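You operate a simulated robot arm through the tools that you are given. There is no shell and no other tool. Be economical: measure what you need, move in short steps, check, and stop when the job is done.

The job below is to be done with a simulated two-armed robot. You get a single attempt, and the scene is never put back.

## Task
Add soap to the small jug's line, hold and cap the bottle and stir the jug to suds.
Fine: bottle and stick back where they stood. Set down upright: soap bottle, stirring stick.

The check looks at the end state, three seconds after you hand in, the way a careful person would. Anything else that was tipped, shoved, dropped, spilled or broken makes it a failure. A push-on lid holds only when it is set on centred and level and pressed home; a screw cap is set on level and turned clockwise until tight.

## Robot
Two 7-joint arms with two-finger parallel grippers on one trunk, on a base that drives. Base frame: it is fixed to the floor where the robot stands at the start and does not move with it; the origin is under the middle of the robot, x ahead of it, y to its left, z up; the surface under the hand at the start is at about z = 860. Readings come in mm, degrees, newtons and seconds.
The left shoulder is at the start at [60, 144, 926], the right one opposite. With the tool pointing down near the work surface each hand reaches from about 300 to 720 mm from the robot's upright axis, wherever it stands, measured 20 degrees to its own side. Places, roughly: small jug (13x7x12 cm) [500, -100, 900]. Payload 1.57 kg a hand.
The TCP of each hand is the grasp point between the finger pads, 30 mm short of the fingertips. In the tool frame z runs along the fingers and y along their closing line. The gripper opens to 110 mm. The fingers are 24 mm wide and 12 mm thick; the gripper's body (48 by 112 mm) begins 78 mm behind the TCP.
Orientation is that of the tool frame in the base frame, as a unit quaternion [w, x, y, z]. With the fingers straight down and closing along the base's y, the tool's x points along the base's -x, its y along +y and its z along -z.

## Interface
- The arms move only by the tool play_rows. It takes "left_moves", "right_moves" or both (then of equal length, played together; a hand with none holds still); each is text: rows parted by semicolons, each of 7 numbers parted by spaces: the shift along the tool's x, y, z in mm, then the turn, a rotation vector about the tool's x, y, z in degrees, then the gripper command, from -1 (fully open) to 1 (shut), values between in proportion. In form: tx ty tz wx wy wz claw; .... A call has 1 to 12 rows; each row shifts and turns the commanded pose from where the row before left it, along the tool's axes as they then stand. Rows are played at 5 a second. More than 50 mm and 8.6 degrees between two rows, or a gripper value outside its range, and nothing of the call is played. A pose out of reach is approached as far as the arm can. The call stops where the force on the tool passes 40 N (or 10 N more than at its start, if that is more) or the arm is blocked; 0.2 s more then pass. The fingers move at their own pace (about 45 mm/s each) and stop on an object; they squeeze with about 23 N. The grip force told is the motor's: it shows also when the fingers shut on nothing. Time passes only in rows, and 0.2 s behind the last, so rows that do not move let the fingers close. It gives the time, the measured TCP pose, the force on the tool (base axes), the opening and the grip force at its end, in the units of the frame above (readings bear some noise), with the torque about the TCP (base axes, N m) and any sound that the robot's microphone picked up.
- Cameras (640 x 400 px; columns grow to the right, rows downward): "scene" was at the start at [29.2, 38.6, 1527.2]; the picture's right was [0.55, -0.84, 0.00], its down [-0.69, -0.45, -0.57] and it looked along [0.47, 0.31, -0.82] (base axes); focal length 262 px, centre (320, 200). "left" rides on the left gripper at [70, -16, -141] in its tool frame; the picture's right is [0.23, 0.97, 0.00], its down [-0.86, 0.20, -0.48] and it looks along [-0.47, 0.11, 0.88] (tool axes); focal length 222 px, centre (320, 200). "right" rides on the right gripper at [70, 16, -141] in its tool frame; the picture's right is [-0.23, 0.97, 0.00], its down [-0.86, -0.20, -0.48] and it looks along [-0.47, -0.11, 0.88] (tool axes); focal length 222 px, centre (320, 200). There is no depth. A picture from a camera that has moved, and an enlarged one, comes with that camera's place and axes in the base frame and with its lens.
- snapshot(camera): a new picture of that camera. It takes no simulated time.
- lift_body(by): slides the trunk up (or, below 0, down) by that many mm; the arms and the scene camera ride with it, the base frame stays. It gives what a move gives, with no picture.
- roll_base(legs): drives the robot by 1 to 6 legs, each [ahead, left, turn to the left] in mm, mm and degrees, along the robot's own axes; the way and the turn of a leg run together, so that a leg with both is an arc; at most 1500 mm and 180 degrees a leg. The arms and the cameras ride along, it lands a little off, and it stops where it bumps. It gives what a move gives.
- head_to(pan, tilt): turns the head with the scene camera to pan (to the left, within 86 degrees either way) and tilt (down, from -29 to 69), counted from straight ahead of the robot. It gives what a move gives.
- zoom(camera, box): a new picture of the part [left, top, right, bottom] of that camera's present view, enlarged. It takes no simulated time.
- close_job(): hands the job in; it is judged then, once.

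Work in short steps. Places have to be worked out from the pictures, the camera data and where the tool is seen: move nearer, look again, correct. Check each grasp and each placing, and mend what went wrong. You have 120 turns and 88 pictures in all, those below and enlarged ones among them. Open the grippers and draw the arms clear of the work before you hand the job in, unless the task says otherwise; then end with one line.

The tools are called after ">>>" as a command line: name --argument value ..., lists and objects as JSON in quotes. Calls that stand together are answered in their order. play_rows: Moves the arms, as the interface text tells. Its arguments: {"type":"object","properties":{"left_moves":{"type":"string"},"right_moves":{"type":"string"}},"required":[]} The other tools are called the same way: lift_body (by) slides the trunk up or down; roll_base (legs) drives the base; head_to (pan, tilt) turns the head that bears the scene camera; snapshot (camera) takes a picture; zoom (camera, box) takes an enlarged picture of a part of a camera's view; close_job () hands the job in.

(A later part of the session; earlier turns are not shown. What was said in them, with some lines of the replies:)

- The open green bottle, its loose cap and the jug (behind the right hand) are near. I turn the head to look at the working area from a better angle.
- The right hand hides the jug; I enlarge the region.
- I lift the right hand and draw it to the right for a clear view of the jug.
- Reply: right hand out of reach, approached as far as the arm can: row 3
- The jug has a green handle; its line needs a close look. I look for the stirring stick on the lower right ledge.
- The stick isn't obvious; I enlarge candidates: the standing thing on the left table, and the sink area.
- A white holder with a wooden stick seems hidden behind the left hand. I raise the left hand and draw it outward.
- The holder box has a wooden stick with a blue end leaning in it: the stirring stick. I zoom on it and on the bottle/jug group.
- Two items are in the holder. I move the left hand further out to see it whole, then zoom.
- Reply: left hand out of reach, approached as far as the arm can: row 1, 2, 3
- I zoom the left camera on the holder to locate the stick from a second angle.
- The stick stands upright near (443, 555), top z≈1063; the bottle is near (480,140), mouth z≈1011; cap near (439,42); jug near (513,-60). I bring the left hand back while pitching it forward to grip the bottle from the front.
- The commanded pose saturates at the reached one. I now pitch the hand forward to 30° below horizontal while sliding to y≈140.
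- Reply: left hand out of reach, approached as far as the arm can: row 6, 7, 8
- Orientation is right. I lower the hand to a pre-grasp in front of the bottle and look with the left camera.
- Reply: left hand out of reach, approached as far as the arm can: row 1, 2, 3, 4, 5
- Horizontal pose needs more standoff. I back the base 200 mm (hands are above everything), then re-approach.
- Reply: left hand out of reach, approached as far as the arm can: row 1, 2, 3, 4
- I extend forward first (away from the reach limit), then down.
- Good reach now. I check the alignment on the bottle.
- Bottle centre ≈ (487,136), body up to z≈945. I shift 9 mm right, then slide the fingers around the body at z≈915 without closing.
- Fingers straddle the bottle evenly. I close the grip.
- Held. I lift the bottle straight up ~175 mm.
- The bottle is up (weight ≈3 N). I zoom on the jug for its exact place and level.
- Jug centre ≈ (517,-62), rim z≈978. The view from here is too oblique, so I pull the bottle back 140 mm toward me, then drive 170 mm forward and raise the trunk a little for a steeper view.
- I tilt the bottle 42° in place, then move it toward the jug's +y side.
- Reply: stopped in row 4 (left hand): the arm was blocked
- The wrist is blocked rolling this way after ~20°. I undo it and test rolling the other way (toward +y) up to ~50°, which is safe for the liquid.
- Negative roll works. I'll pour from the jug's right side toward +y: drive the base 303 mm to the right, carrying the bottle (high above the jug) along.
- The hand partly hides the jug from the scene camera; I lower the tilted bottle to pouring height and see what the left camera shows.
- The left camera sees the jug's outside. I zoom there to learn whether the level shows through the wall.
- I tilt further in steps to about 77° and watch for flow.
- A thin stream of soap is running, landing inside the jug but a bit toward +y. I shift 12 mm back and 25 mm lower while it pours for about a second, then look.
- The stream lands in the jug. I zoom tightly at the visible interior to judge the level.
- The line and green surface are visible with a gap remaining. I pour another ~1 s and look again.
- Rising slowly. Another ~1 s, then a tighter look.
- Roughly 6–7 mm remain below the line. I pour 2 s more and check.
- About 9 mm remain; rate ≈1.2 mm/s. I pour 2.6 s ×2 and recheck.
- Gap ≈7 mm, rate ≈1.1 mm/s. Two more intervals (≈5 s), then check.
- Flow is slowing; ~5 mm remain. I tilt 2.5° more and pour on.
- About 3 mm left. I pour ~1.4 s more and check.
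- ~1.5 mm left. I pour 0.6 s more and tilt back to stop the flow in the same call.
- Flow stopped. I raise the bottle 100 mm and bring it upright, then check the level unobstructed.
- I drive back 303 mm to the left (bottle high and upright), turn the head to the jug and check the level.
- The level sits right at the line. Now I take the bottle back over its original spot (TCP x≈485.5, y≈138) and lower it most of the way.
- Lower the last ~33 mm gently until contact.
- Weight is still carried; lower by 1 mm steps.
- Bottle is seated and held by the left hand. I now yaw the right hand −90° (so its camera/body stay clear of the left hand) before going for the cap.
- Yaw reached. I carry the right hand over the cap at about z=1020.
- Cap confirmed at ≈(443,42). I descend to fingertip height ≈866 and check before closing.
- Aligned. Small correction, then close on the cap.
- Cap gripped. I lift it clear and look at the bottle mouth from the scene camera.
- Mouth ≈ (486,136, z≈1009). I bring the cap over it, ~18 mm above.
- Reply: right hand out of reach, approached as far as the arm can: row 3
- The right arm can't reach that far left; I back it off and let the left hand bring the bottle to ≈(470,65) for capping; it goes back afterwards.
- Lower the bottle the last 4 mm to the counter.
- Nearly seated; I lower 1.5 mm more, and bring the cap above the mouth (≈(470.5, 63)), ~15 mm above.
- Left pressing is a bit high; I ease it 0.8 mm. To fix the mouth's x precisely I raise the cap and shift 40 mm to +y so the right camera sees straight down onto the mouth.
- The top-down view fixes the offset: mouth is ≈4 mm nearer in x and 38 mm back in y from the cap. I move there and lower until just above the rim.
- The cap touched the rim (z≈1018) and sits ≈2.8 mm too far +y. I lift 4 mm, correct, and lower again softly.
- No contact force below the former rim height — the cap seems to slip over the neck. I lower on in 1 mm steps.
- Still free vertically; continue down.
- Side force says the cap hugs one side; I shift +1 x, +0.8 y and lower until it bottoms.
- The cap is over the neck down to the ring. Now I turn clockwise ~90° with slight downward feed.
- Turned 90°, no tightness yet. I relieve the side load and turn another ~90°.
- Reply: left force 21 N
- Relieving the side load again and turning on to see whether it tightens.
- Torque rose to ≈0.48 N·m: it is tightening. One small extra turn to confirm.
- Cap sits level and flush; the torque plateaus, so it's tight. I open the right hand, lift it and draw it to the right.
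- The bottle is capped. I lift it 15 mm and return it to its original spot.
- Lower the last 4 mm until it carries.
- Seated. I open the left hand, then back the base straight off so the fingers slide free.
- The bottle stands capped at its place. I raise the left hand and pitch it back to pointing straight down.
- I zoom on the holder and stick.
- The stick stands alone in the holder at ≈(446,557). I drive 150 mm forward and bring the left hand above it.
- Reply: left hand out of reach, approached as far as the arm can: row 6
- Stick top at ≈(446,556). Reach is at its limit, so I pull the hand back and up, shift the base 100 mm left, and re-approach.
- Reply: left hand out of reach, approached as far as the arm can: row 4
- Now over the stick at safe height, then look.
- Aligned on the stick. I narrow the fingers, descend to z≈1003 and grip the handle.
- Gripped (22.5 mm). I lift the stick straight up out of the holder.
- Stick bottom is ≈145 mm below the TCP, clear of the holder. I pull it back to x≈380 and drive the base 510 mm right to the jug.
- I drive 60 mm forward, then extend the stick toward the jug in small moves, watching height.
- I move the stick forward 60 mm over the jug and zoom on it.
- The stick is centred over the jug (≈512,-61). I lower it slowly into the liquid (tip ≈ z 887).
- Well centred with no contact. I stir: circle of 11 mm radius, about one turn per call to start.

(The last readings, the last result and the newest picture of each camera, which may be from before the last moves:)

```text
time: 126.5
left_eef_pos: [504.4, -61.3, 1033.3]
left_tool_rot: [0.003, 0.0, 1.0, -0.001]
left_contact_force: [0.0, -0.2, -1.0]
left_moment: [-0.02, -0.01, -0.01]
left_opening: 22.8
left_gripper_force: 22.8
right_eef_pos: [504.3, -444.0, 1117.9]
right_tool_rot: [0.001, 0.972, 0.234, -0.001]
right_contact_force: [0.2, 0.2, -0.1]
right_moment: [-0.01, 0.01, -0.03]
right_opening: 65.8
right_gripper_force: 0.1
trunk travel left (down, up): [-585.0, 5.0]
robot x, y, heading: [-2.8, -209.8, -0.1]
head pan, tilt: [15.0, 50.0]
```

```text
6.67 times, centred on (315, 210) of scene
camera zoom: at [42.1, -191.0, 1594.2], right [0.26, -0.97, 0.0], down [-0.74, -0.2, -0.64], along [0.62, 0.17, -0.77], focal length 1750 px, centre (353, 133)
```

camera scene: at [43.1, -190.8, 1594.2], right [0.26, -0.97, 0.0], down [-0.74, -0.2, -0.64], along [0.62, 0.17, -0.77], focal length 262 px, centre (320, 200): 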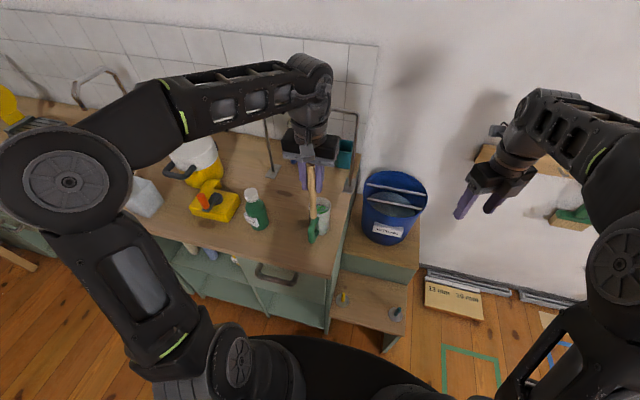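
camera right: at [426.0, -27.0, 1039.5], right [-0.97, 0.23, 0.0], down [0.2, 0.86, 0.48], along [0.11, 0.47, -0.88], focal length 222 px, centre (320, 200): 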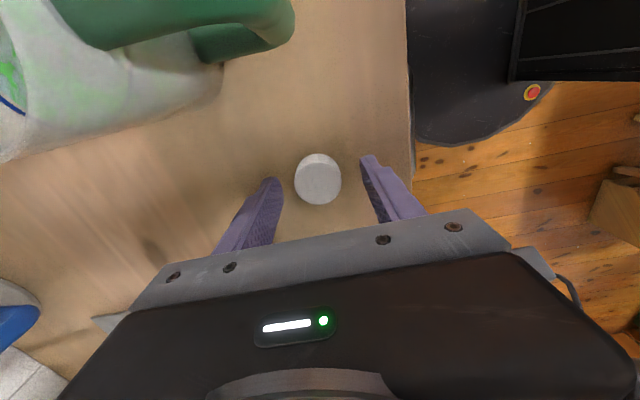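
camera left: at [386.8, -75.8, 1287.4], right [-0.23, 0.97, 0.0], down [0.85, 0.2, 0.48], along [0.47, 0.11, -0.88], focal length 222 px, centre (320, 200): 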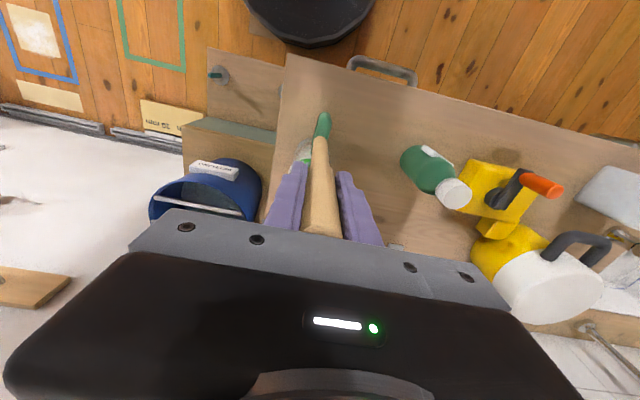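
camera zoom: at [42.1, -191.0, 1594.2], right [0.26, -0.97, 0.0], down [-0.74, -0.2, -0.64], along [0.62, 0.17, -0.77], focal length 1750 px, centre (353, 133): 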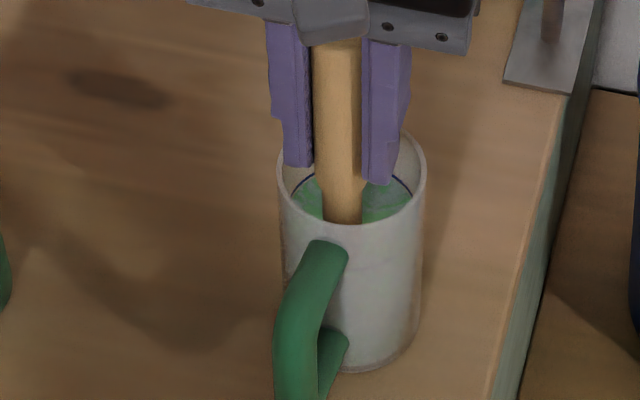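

The streaks are blending. I stir several more turns.

>>> play_rows --left_moves "-3.22 7.78 0 0 0 0 1; -7.78 3.22 0 0 0 0 1; -7.78 -3.22 0 0 0 0 1; -3.22 -7.78 0 0 0 0 1; 3.22 -7.78 0 0 0 0 1; 7.78 -3.22 0 0 0 0 1; 7.78 3.22 0 0 0 0 1; 3.22 7.78 0 0 0 0 1; -3.22 7.78 0 0 0 0 1; -7.78 3.22 0 0 0 0 1; -7.78 -3.22 0 0 0 0 1; -3.22 -7.78 0 0 0 0 1"

>>> play_rows --left_moves "3.22 -7.78 0 0 0 0 1; 7.78 -3.22 0 0 0 0 1; 7.78 3.22 0 0 0 0 1; 3.22 7.78 0 0 0 0 1; -3.22 7.78 0 0 0 0 1; -7.78 3.22 0 0 0 0 1; -7.78 -3.22 0 0 0 0 1; -3.22 -7.78 0 0 0 0 1; 3.22 -7.78 0 0 0 0 1; 7.78 -3.22 0 0 0 0 1; 7.78 3.22 0 0 0 0 1; 3.22 7.78 0 0 0 0 1"

>>> play_rows --left_moves "-3.22 7.78 0 0 0 0 1; -7.78 3.22 0 0 0 0 1; -7.78 -3.22 0 0 0 0 1; -3.22 -7.78 0 0 0 0 1; 3.22 -7.78 0 0 0 0 1; 7.78 -3.22 0 0 0 0 1; 7.78 3.22 0 0 0 0 1; 3.22 7.78 0 0 0 0 1; -3.22 7.78 0 0 0 0 1; -7.78 3.22 0 0 0 0 1; -7.78 -3.22 0 0 0 0 1; -3.22 -7.78 0 0 0 0 1"

>>> zoom --camera "scene" --box '[285, 180, 345, 240]'

```text
time: 129.1
left_eef_pos: [526.8, -61.0, 1032.4]
left_tool_rot: [0.004, -0.001, 1.0, 0.0]
left_contact_force: [0.2, 0.1, -0.1]
left_moment: [-0.01, -0.01, -0.01]
left_opening: 22.5
left_gripper_force: 23.3
right_eef_pos: [504.4, -444.2, 1117.9]
right_tool_rot: [0.0, 0.972, 0.234, 0.0]
right_contact_force: [0.8, 0.7, -0.2]
right_moment: [-0.02, 0.0, 0.01]
right_opening: 66.0
right_gripper_force: 0.1
trunk travel left (down, up): [-585.0, 5.0]
robot x, y, heading: [-2.6, -207.6, 0.1]
head pan, tilt: [15.0, 50.0]
```

```text
time: 131.7
left_eef_pos: [504.6, -61.8, 1032.5]
left_tool_rot: [0.003, -0.001, 1.0, 0.0]
left_contact_force: [-0.9, -0.2, 0.2]
left_moment: [-0.01, 0.02, -0.01]
left_opening: 21.9
left_gripper_force: 23.0
right_eef_pos: [504.0, -442.7, 1116.0]
right_tool_rot: [0.0, 0.973, 0.233, 0.0]
right_contact_force: [-0.4, 0.2, -0.3]
right_moment: [0.01, -0.01, 0.02]
right_opening: 65.7
right_gripper_force: 0.1
trunk travel left (down, up): [-585.0, 5.0]
robot x, y, heading: [3.4, -210.0, 0.0]
head pan, tilt: [15.0, 50.0]
```

```text
time: 134.3
left_eef_pos: [527.3, -60.6, 1032.1]
left_tool_rot: [0.003, -0.001, 1.0, -0.001]
left_contact_force: [0.7, 0.6, -0.1]
left_moment: [0.02, -0.02, 0.02]
left_opening: 21.9
left_gripper_force: 22.8
right_eef_pos: [504.2, -444.6, 1118.3]
right_tool_rot: [0.0, 0.972, 0.234, 0.0]
right_contact_force: [-1.0, 0.1, -0.6]
right_moment: [0.02, 0.0, 0.02]
right_opening: 65.9
right_gripper_force: 0.0
trunk travel left (down, up): [-585.0, 5.0]
robot x, y, heading: [0.8, -209.9, 0.0]
head pan, tilt: [15.0, 50.0]
```

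```text
6.67 times, centred on (315, 210) of scene
camera zoom: at [42.3, -191.3, 1594.2], right [0.26, -0.97, 0.0], down [-0.74, -0.2, -0.64], along [0.62, 0.17, -0.77], focal length 1750 px, centre (353, 133)
```

zoom: 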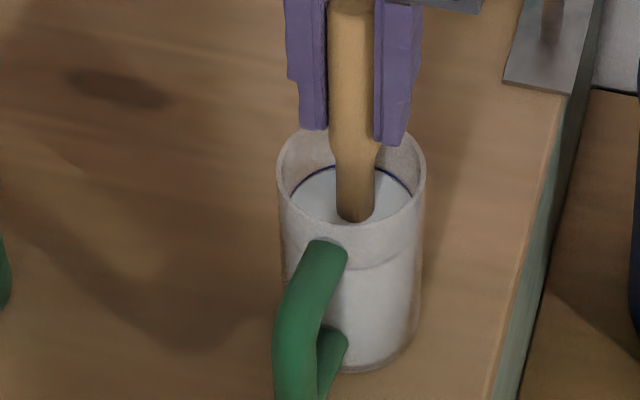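

White suds now. One more turn, then back to the centre and a slow lift out.

>>> play_rows --left_moves "3.22 -7.78 0 0 0 0 1; 7.78 -3.22 0 0 0 0 1; 7.78 3.22 0 0 0 0 1; 3.22 7.78 0 0 0 0 1; -3.22 7.78 0 0 0 0 1; -7.78 3.22 0 0 0 0 1; -7.78 -3.22 0 0 0 0 1; -3.22 -7.78 0 0 0 0 1; 11 0 0 0 0 0 1; 0 0 0 0 0 0 1"

>>> play_rows --left_moves "0 0 -10 0 0 0 1; 0 0 -15 0 0 0 1; 0 0 -15 0 0 0 1; 0 0 -15 0 0 0 1; 0 0 -15 0 0 0 1; 0 0 -20 0 0 0 1; 0 0 -20 0 0 0 1; 0 0 -5 0 0 0 1; 0 0 0 0 0 0 1; 0 0 0 0 0 0 1; 0 0 0 0 0 0 1"

>>> zoom --camera "scene" --box '[230, 140, 360, 250]'

```text
time: 136.5
left_eef_pos: [516.1, -60.6, 1031.3]
left_tool_rot: [0.003, -0.002, 1.0, -0.001]
left_contact_force: [-0.6, -0.5, -0.6]
left_moment: [-0.02, 0.03, -0.03]
left_opening: 22.1
left_gripper_force: 23.0
right_eef_pos: [503.2, -443.8, 1118.1]
right_tool_rot: [0.0, 0.972, 0.233, 0.0]
right_contact_force: [-0.2, -0.5, 0.4]
right_moment: [0.0, 0.03, -0.01]
right_opening: 65.9
right_gripper_force: 0.2
trunk travel left (down, up): [-585.0, 5.0]
robot x, y, heading: [-0.7, -208.3, 0.0]
head pan, tilt: [15.0, 50.0]
```

```text
time: 138.9
left_eef_pos: [515.2, -60.7, 1149.3]
left_tool_rot: [0.003, -0.001, 1.0, -0.001]
left_contact_force: [0.8, 0.8, -0.8]
left_moment: [0.01, 0.0, 0.01]
left_opening: 21.7
left_gripper_force: 23.1
right_eef_pos: [504.1, -444.0, 1118.4]
right_tool_rot: [0.001, 0.972, 0.234, 0.0]
right_contact_force: [1.0, 0.5, 0.1]
right_moment: [0.02, -0.01, 0.02]
right_opening: 66.0
right_gripper_force: 0.0
trunk travel left (down, up): [-585.0, 5.0]
robot x, y, heading: [1.3, -208.9, 0.1]
head pan, tilt: [15.0, 50.0]
```

```text
3.64 times, centred on (295, 195) of scene
camera zoom: at [42.1, -191.2, 1594.2], right [0.26, -0.97, 0.0], down [-0.74, -0.2, -0.64], along [0.62, 0.17, -0.77], focal length 954 px, centre (411, 218)
```

zoom: 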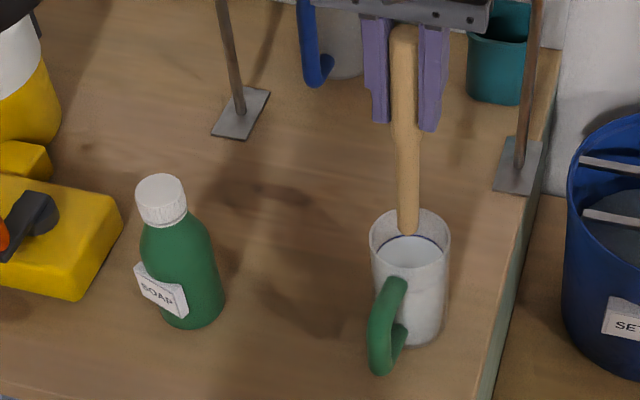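

Suds up to the line; bottle fine. I let it drip ~2 s, then withdraw the stick toward me and drive back to the holder side.

>>> play_rows --left_moves "0 0 0 0 0 0 1; 0 0 0 0 0 0 1; 0 0 0 0 0 0 1; 0 0 0 0 0 0 1; 0 0 0 0 0 0 1; 0 0 0 0 0 0 1; 25 0 0 0 0 0 1; 25 0 0 0 0 0 1; 24 18 0 0 0 0 1; 0 18 0 0 0 0 1; 0 17 0 0 0 0 1; 0 0 0 0 0 0 1"

>>> roll_base --legs '[[-62, 0, 0], [0, 510, 0]]'

>>> head_to --pan 25 --tilt 45

```text
time: 141.5
left_eef_pos: [440.5, -7.9, 1147.3]
left_tool_rot: [0.004, -0.001, 1.0, -0.001]
left_contact_force: [0.5, -0.1, 0.5]
left_moment: [0.02, -0.02, -0.01]
left_opening: 21.6
left_gripper_force: 23.6
right_eef_pos: [505.1, -444.2, 1118.0]
right_tool_rot: [0.0, 0.972, 0.234, 0.0]
right_contact_force: [0.2, 0.7, 0.0]
right_moment: [-0.01, -0.01, 0.01]
right_opening: 65.8
right_gripper_force: 0.0
trunk travel left (down, up): [-585.0, 5.0]
robot x, y, heading: [-3.9, -207.2, -0.2]
head pan, tilt: [15.0, 50.0]
```

```text
time: 145.1
left_eef_pos: [379.5, 497.3, 1147.0]
left_tool_rot: [0.004, 0.001, 1.0, -0.002]
left_contact_force: [0.1, -0.4, -0.5]
left_moment: [-0.02, 0.0, -0.02]
left_opening: 21.6
left_gripper_force: 23.0
right_eef_pos: [441.9, 61.5, 1117.6]
right_tool_rot: [0.0, 0.973, 0.233, 0.0]
right_contact_force: [0.4, -0.4, -0.8]
right_moment: [-0.05, 0.0, 0.01]
right_opening: 65.9
right_gripper_force: 0.1
trunk travel left (down, up): [-585.0, 5.0]
robot x, y, heading: [-63.3, 295.3, 0.1]
head pan, tilt: [15.0, 50.0]
```

```text
time: 145.8
left_eef_pos: [379.6, 497.8, 1146.9]
left_tool_rot: [0.004, -0.001, 1.0, -0.001]
left_contact_force: [0.4, 0.0, 0.7]
left_moment: [-0.03, -0.01, 0.0]
left_opening: 21.6
left_gripper_force: 23.5
right_eef_pos: [443.0, 61.5, 1117.3]
right_tool_rot: [0.0, 0.973, 0.232, 0.0]
right_contact_force: [0.4, 0.1, 0.4]
right_moment: [0.0, 0.01, 0.01]
right_opening: 66.0
right_gripper_force: 0.0
trunk travel left (down, up): [-585.0, 5.0]
robot x, y, heading: [-62.8, 295.4, 0.1]
head pan, tilt: [25.0, 45.0]
```

I bring the stick back over the holder at z≈1123 and check.

>>> play_rows --left_moves "0 20 12 0 0 0 1; 0 20 11 0 0 0 1; 0 18.5 0 0 0 0 1; -25 0 0 0 0 0 1; -25 0 0 0 0 0 1; -17 0 0 0 0 0 1; 0 0 0 0 0 0 1"

>>> zoom --camera "scene" --box '[260, 130, 380, 250]'

```text
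time: 147.4
left_eef_pos: [446.9, 556.9, 1124.5]
left_tool_rot: [0.004, 0.0, 1.0, -0.001]
left_contact_force: [-0.1, 0.2, -1.0]
left_moment: [0.01, 0.0, 0.0]
left_opening: 21.8
left_gripper_force: 22.8
right_eef_pos: [442.0, 61.8, 1117.0]
right_tool_rot: [0.0, 0.973, 0.232, 0.0]
right_contact_force: [0.9, -0.4, -0.3]
right_moment: [-0.02, -0.02, 0.04]
right_opening: 66.0
right_gripper_force: 0.0
trunk travel left (down, up): [-585.0, 5.0]
robot x, y, heading: [-60.5, 294.0, -0.3]
head pan, tilt: [25.0, 45.0]
```

```text
3.33 times, centred on (320, 190) of scene
camera zoom: at [-20.2, 329.7, 1601.2], right [0.42, -0.91, 0.0], down [-0.64, -0.3, -0.71], along [0.64, 0.3, -0.71], focal length 875 px, centre (320, 233)
```

zoom: 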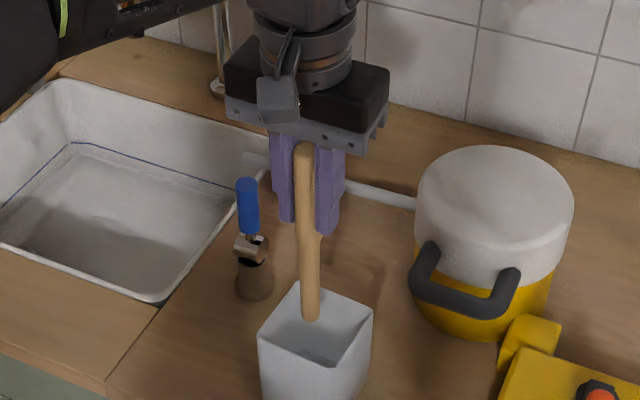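

Over the holder's centre. I lower gently to z≈1018, then feel for the bottom.

>>> play_rows --left_moves "0 0 25 0 0 0 1; 0 0 25 0 0 0 1; 0 0 25 0 0 0 1; 0 0 20 0 0 0 1; 0 0 11 0 0 0 1; 0 0 0 0 0 0 1"

>>> play_rows --left_moves "0 0 2 0 0 0 1; 0 0 2 0 0 0 1; 0 0 2 0 0 0 1; 0 0 0 0 0 0 1"

```text
time: 148.8
left_eef_pos: [447.2, 556.4, 1017.9]
left_tool_rot: [0.003, 0.0, 1.0, 0.0]
left_contact_force: [-0.5, -0.5, -0.2]
left_moment: [-0.04, 0.01, 0.01]
left_opening: 21.5
left_gripper_force: 22.5
right_eef_pos: [441.9, 62.5, 1118.0]
right_tool_rot: [0.001, 0.973, 0.232, 0.0]
right_contact_force: [-0.3, 0.1, 0.4]
right_moment: [-0.02, -0.02, 0.02]
right_opening: 66.1
right_gripper_force: 0.1
trunk travel left (down, up): [-585.0, 5.0]
robot x, y, heading: [-63.2, 298.3, -0.3]
head pan, tilt: [25.0, 45.0]
```

```text
time: 149.8
left_eef_pos: [447.7, 556.3, 1014.9]
left_tool_rot: [0.005, 0.0, 1.0, -0.001]
left_contact_force: [0.4, 2.7, 18.6]
left_moment: [0.35, -0.11, -0.02]
left_opening: 22.1
left_gripper_force: 22.8
right_eef_pos: [440.9, 60.6, 1118.3]
right_tool_rot: [-0.001, 0.973, 0.233, 0.002]
right_contact_force: [0.0, 0.3, 0.0]
right_moment: [0.03, 0.01, -0.01]
right_opening: 65.8
right_gripper_force: 0.0
trunk travel left (down, up): [-585.0, 5.0]
robot x, y, heading: [-64.2, 300.8, -0.2]
head pan, tilt: [25.0, 45.0]
```

Bottom contact (18 N) at z≈1015 — the stick had slid ~10 mm in the grip. I relieve 1.5 mm and check that it stands inside, upright.

>>> play_rows --left_moves "0 0 -1.5 0 0 0 1; 0 0 0 0 0 0 1"

>>> zoom --camera "scene" --box '[270, 160, 360, 260]'

```text
time: 150.4
left_eef_pos: [447.4, 555.8, 1014.6]
left_tool_rot: [0.003, 0.0, 1.0, -0.001]
left_contact_force: [3.4, 2.2, 10.9]
left_moment: [0.35, -0.5, -0.01]
left_opening: 21.8
left_gripper_force: 22.5
right_eef_pos: [441.8, 61.4, 1117.2]
right_tool_rot: [0.0, 0.972, 0.233, 0.0]
right_contact_force: [-1.1, -0.1, -1.0]
right_moment: [-0.01, -0.02, 0.0]
right_opening: 65.7
right_gripper_force: 0.0
trunk travel left (down, up): [-585.0, 5.0]
robot x, y, heading: [-62.9, 297.9, -0.1]
head pan, tilt: [25.0, 45.0]
```

```text
4.00 times, centred on (315, 210) of scene
camera zoom: at [-20.2, 329.4, 1601.1], right [0.42, -0.91, 0.0], down [-0.64, -0.3, -0.71], along [0.64, 0.3, -0.71], focal length 1050 px, centre (340, 160)
```

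zoom: 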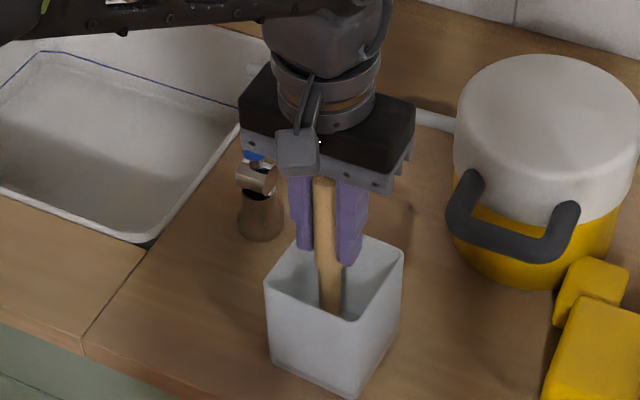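

The stick is inside the holder and practically vertical. I ease the residual load, then open slowly.

>>> play_rows --left_moves "-0.6 0.4 -0.8 0 0 0 1; 0 0 0 0 0 0 1; 0 0 0 0 0 0 1"

```text
time: 151.2
left_eef_pos: [447.7, 556.9, 1014.1]
left_tool_rot: [0.002, 0.0, 1.0, -0.001]
left_contact_force: [-0.7, -1.5, 1.6]
left_moment: [-0.13, 0.0, -0.01]
left_opening: 21.6
left_gripper_force: 23.1
right_eef_pos: [442.4, 60.9, 1117.3]
right_tool_rot: [-0.001, 0.972, 0.233, 0.001]
right_contact_force: [0.1, -0.1, -0.5]
right_moment: [-0.01, 0.06, 0.03]
right_opening: 65.9
right_gripper_force: 0.1
trunk travel left (down, up): [-585.0, 5.0]
robot x, y, heading: [-64.8, 292.1, -0.3]
head pan, tilt: [25.0, 45.0]
```

Load is nearly zero. I open a little (to ~35 mm) and look whether it stays standing.

>>> play_rows --left_moves "0 0 0 0 0 0 0.5; 0 0 0 0 0 0 0.4; 0 0 0 0 0 0 0.35; 0 0 0 0 0 0 0.35"

>>> zoom --camera "scene" --box '[270, 160, 360, 260]'

```text
time: 152.2
left_eef_pos: [447.2, 557.1, 1015.2]
left_tool_rot: [0.003, 0.0, 1.0, -0.001]
left_contact_force: [0.5, 0.2, -1.0]
left_moment: [-0.01, 0.02, 0.01]
left_opening: 35.8
left_gripper_force: 0.1
right_eef_pos: [442.0, 61.7, 1118.0]
right_tool_rot: [0.0, 0.973, 0.233, 0.001]
right_contact_force: [0.5, -0.6, 0.4]
right_moment: [-0.03, -0.03, -0.01]
right_opening: 65.9
right_gripper_force: 0.1
trunk travel left (down, up): [-585.0, 5.0]
robot x, y, heading: [-59.5, 297.4, -0.3]
head pan, tilt: [25.0, 45.0]
```

```text
4.00 times, centred on (315, 210) of scene
camera zoom: at [-19.7, 329.7, 1601.1], right [0.42, -0.91, 0.0], down [-0.64, -0.3, -0.71], along [0.64, 0.3, -0.71], focal length 1050 px, centre (340, 160)
```

zoom: 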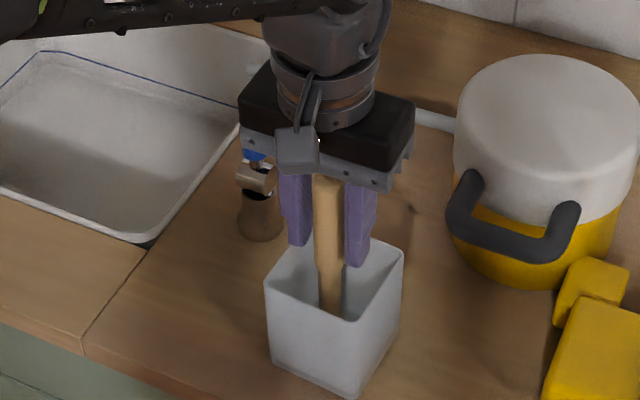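

It stands on its own, upright. I open wider and raise the hand straight up, then check.

>>> play_rows --left_moves "0 0 0 0 0 0 -0.1; 0 0 0 0 0 0 -0.1; 0 0 -25 0 0 0 -0.1; 0 0 -35 0 0 0 -0.1; 0 0 -35 0 0 0 -0.1; 0 0 -14 0 0 0 -0.1; 0 0 0 0 0 0 -0.1; 35 0 0 0 0 0 -0.1; 35 0 0 0 0 0 -0.1; 0 0 0 0 0 0 -0.1"

>>> zoom --camera "scene" --box '[250, 130, 390, 260]'

```text
time: 154.4
left_eef_pos: [378.0, 557.1, 1124.1]
left_tool_rot: [0.003, 0.0, 1.0, -0.002]
left_contact_force: [0.0, -0.8, -0.7]
left_moment: [0.02, 0.02, -0.02]
left_opening: 60.3
left_gripper_force: 0.0
right_eef_pos: [444.1, 62.0, 1116.7]
right_tool_rot: [0.001, 0.973, 0.233, 0.0]
right_contact_force: [0.4, -0.2, -0.8]
right_moment: [-0.01, 0.0, 0.02]
right_opening: 65.8
right_gripper_force: 0.1
trunk travel left (down, up): [-585.0, 5.0]
robot x, y, heading: [-63.3, 296.3, -0.1]
head pan, tilt: [25.0, 45.0]
```

```text
3.08 times, centred on (320, 195) of scene
camera zoom: at [-19.2, 329.9, 1601.1], right [0.42, -0.91, 0.0], down [-0.64, -0.3, -0.71], along [0.64, 0.3, -0.71], focal length 808 px, centre (320, 215)
```

zoom: 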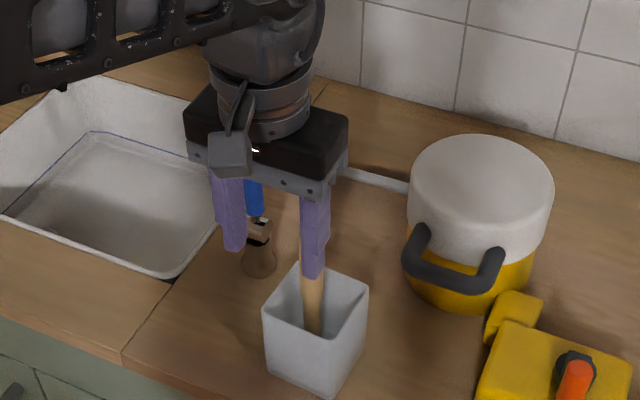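

The stick stands upright. I back the robot off 250 mm to clear both arms and take a final overview.

>>> roll_base --legs '[[-250, -100, 0]]'

>>> head_to --pan 5 --tilt 40

>>> snapshot --camera "scene"

```text
time: 156.3
left_eef_pos: [128.1, 456.2, 1124.5]
left_tool_rot: [0.004, 0.0, 1.0, -0.001]
left_contact_force: [-0.5, 0.4, 0.3]
left_moment: [0.01, -0.05, -0.01]
left_opening: 60.5
left_gripper_force: 0.1
right_eef_pos: [192.1, -38.7, 1118.4]
right_tool_rot: [0.0, 0.973, 0.233, 0.001]
right_contact_force: [-1.0, -0.7, 0.0]
right_moment: [0.02, -0.03, -0.01]
right_opening: 66.0
right_gripper_force: 0.1
trunk travel left (down, up): [-585.0, 5.0]
robot x, y, heading: [-312.9, 192.3, -0.2]
head pan, tilt: [25.0, 45.0]
```

```text
time: 157.1
left_eef_pos: [128.8, 456.3, 1123.6]
left_tool_rot: [0.004, 0.001, 1.0, -0.001]
left_contact_force: [0.4, 0.0, 0.3]
left_moment: [0.04, 0.02, 0.01]
left_opening: 60.6
left_gripper_force: 0.1
right_eef_pos: [193.7, -38.3, 1116.9]
right_tool_rot: [0.0, 0.973, 0.233, 0.0]
right_contact_force: [0.5, -0.8, -0.1]
right_moment: [-0.03, 0.02, -0.02]
right_opening: 66.2
right_gripper_force: 0.0
trunk travel left (down, up): [-585.0, 5.0]
robot x, y, heading: [-310.8, 194.9, -0.4]
head pan, tilt: [5.0, 40.0]
```

```text
5 pictures are left
camera scene: at [-257.3, 202.4, 1608.4], right [0.09, -1.0, 0.0], down [-0.64, -0.06, -0.77], along [0.76, 0.07, -0.64], focal length 262 px, centre (320, 200)
```

scene: 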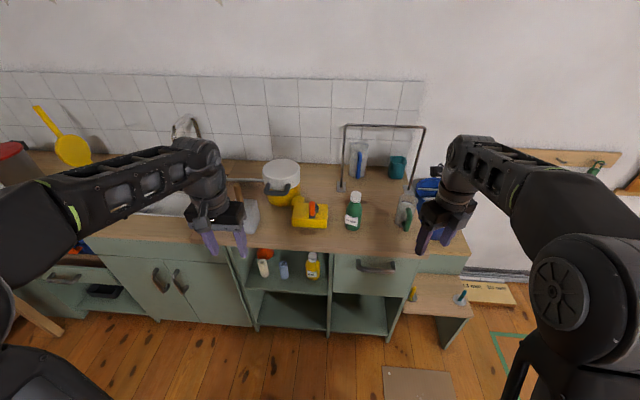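

Everything stands as it should. I open both grippers fully and hand in.

>>> play_rows --left_moves "0 0 0 0 0 0 -1; 0 0 0 0 0 0 -1; 0 0 0 0 0 0 -1" --right_moves "0 0 0 0 0 0 -1; 0 0 0 0 0 0 -1; 0 0 0 0 0 0 -1"

>>> close_job

```text
time: 157.9
left_eef_pos: [128.3, 456.8, 1124.8]
left_tool_rot: [0.004, 0.0, 1.0, -0.001]
left_contact_force: [-0.5, -0.6, -0.1]
left_moment: [-0.01, -0.02, -0.02]
left_opening: 110.1
left_gripper_force: 0.0
right_eef_pos: [193.7, -38.3, 1118.1]
right_tool_rot: [0.0, 0.973, 0.232, 0.0]
right_contact_force: [0.4, 0.0, 0.4]
right_moment: [-0.02, 0.01, 0.01]
right_opening: 109.9
right_gripper_force: 0.0
trunk travel left (down, up): [-585.0, 5.0]
robot x, y, heading: [-313.3, 198.7, -0.3]
head pan, tilt: [5.0, 40.0]
```

```text
The job is handed in.
```

I filled the jug with soap to its line and stirred it to white suds; the bottle is capped tight and back upright at its place, though turned a little, and the stick is back upright in its holder.
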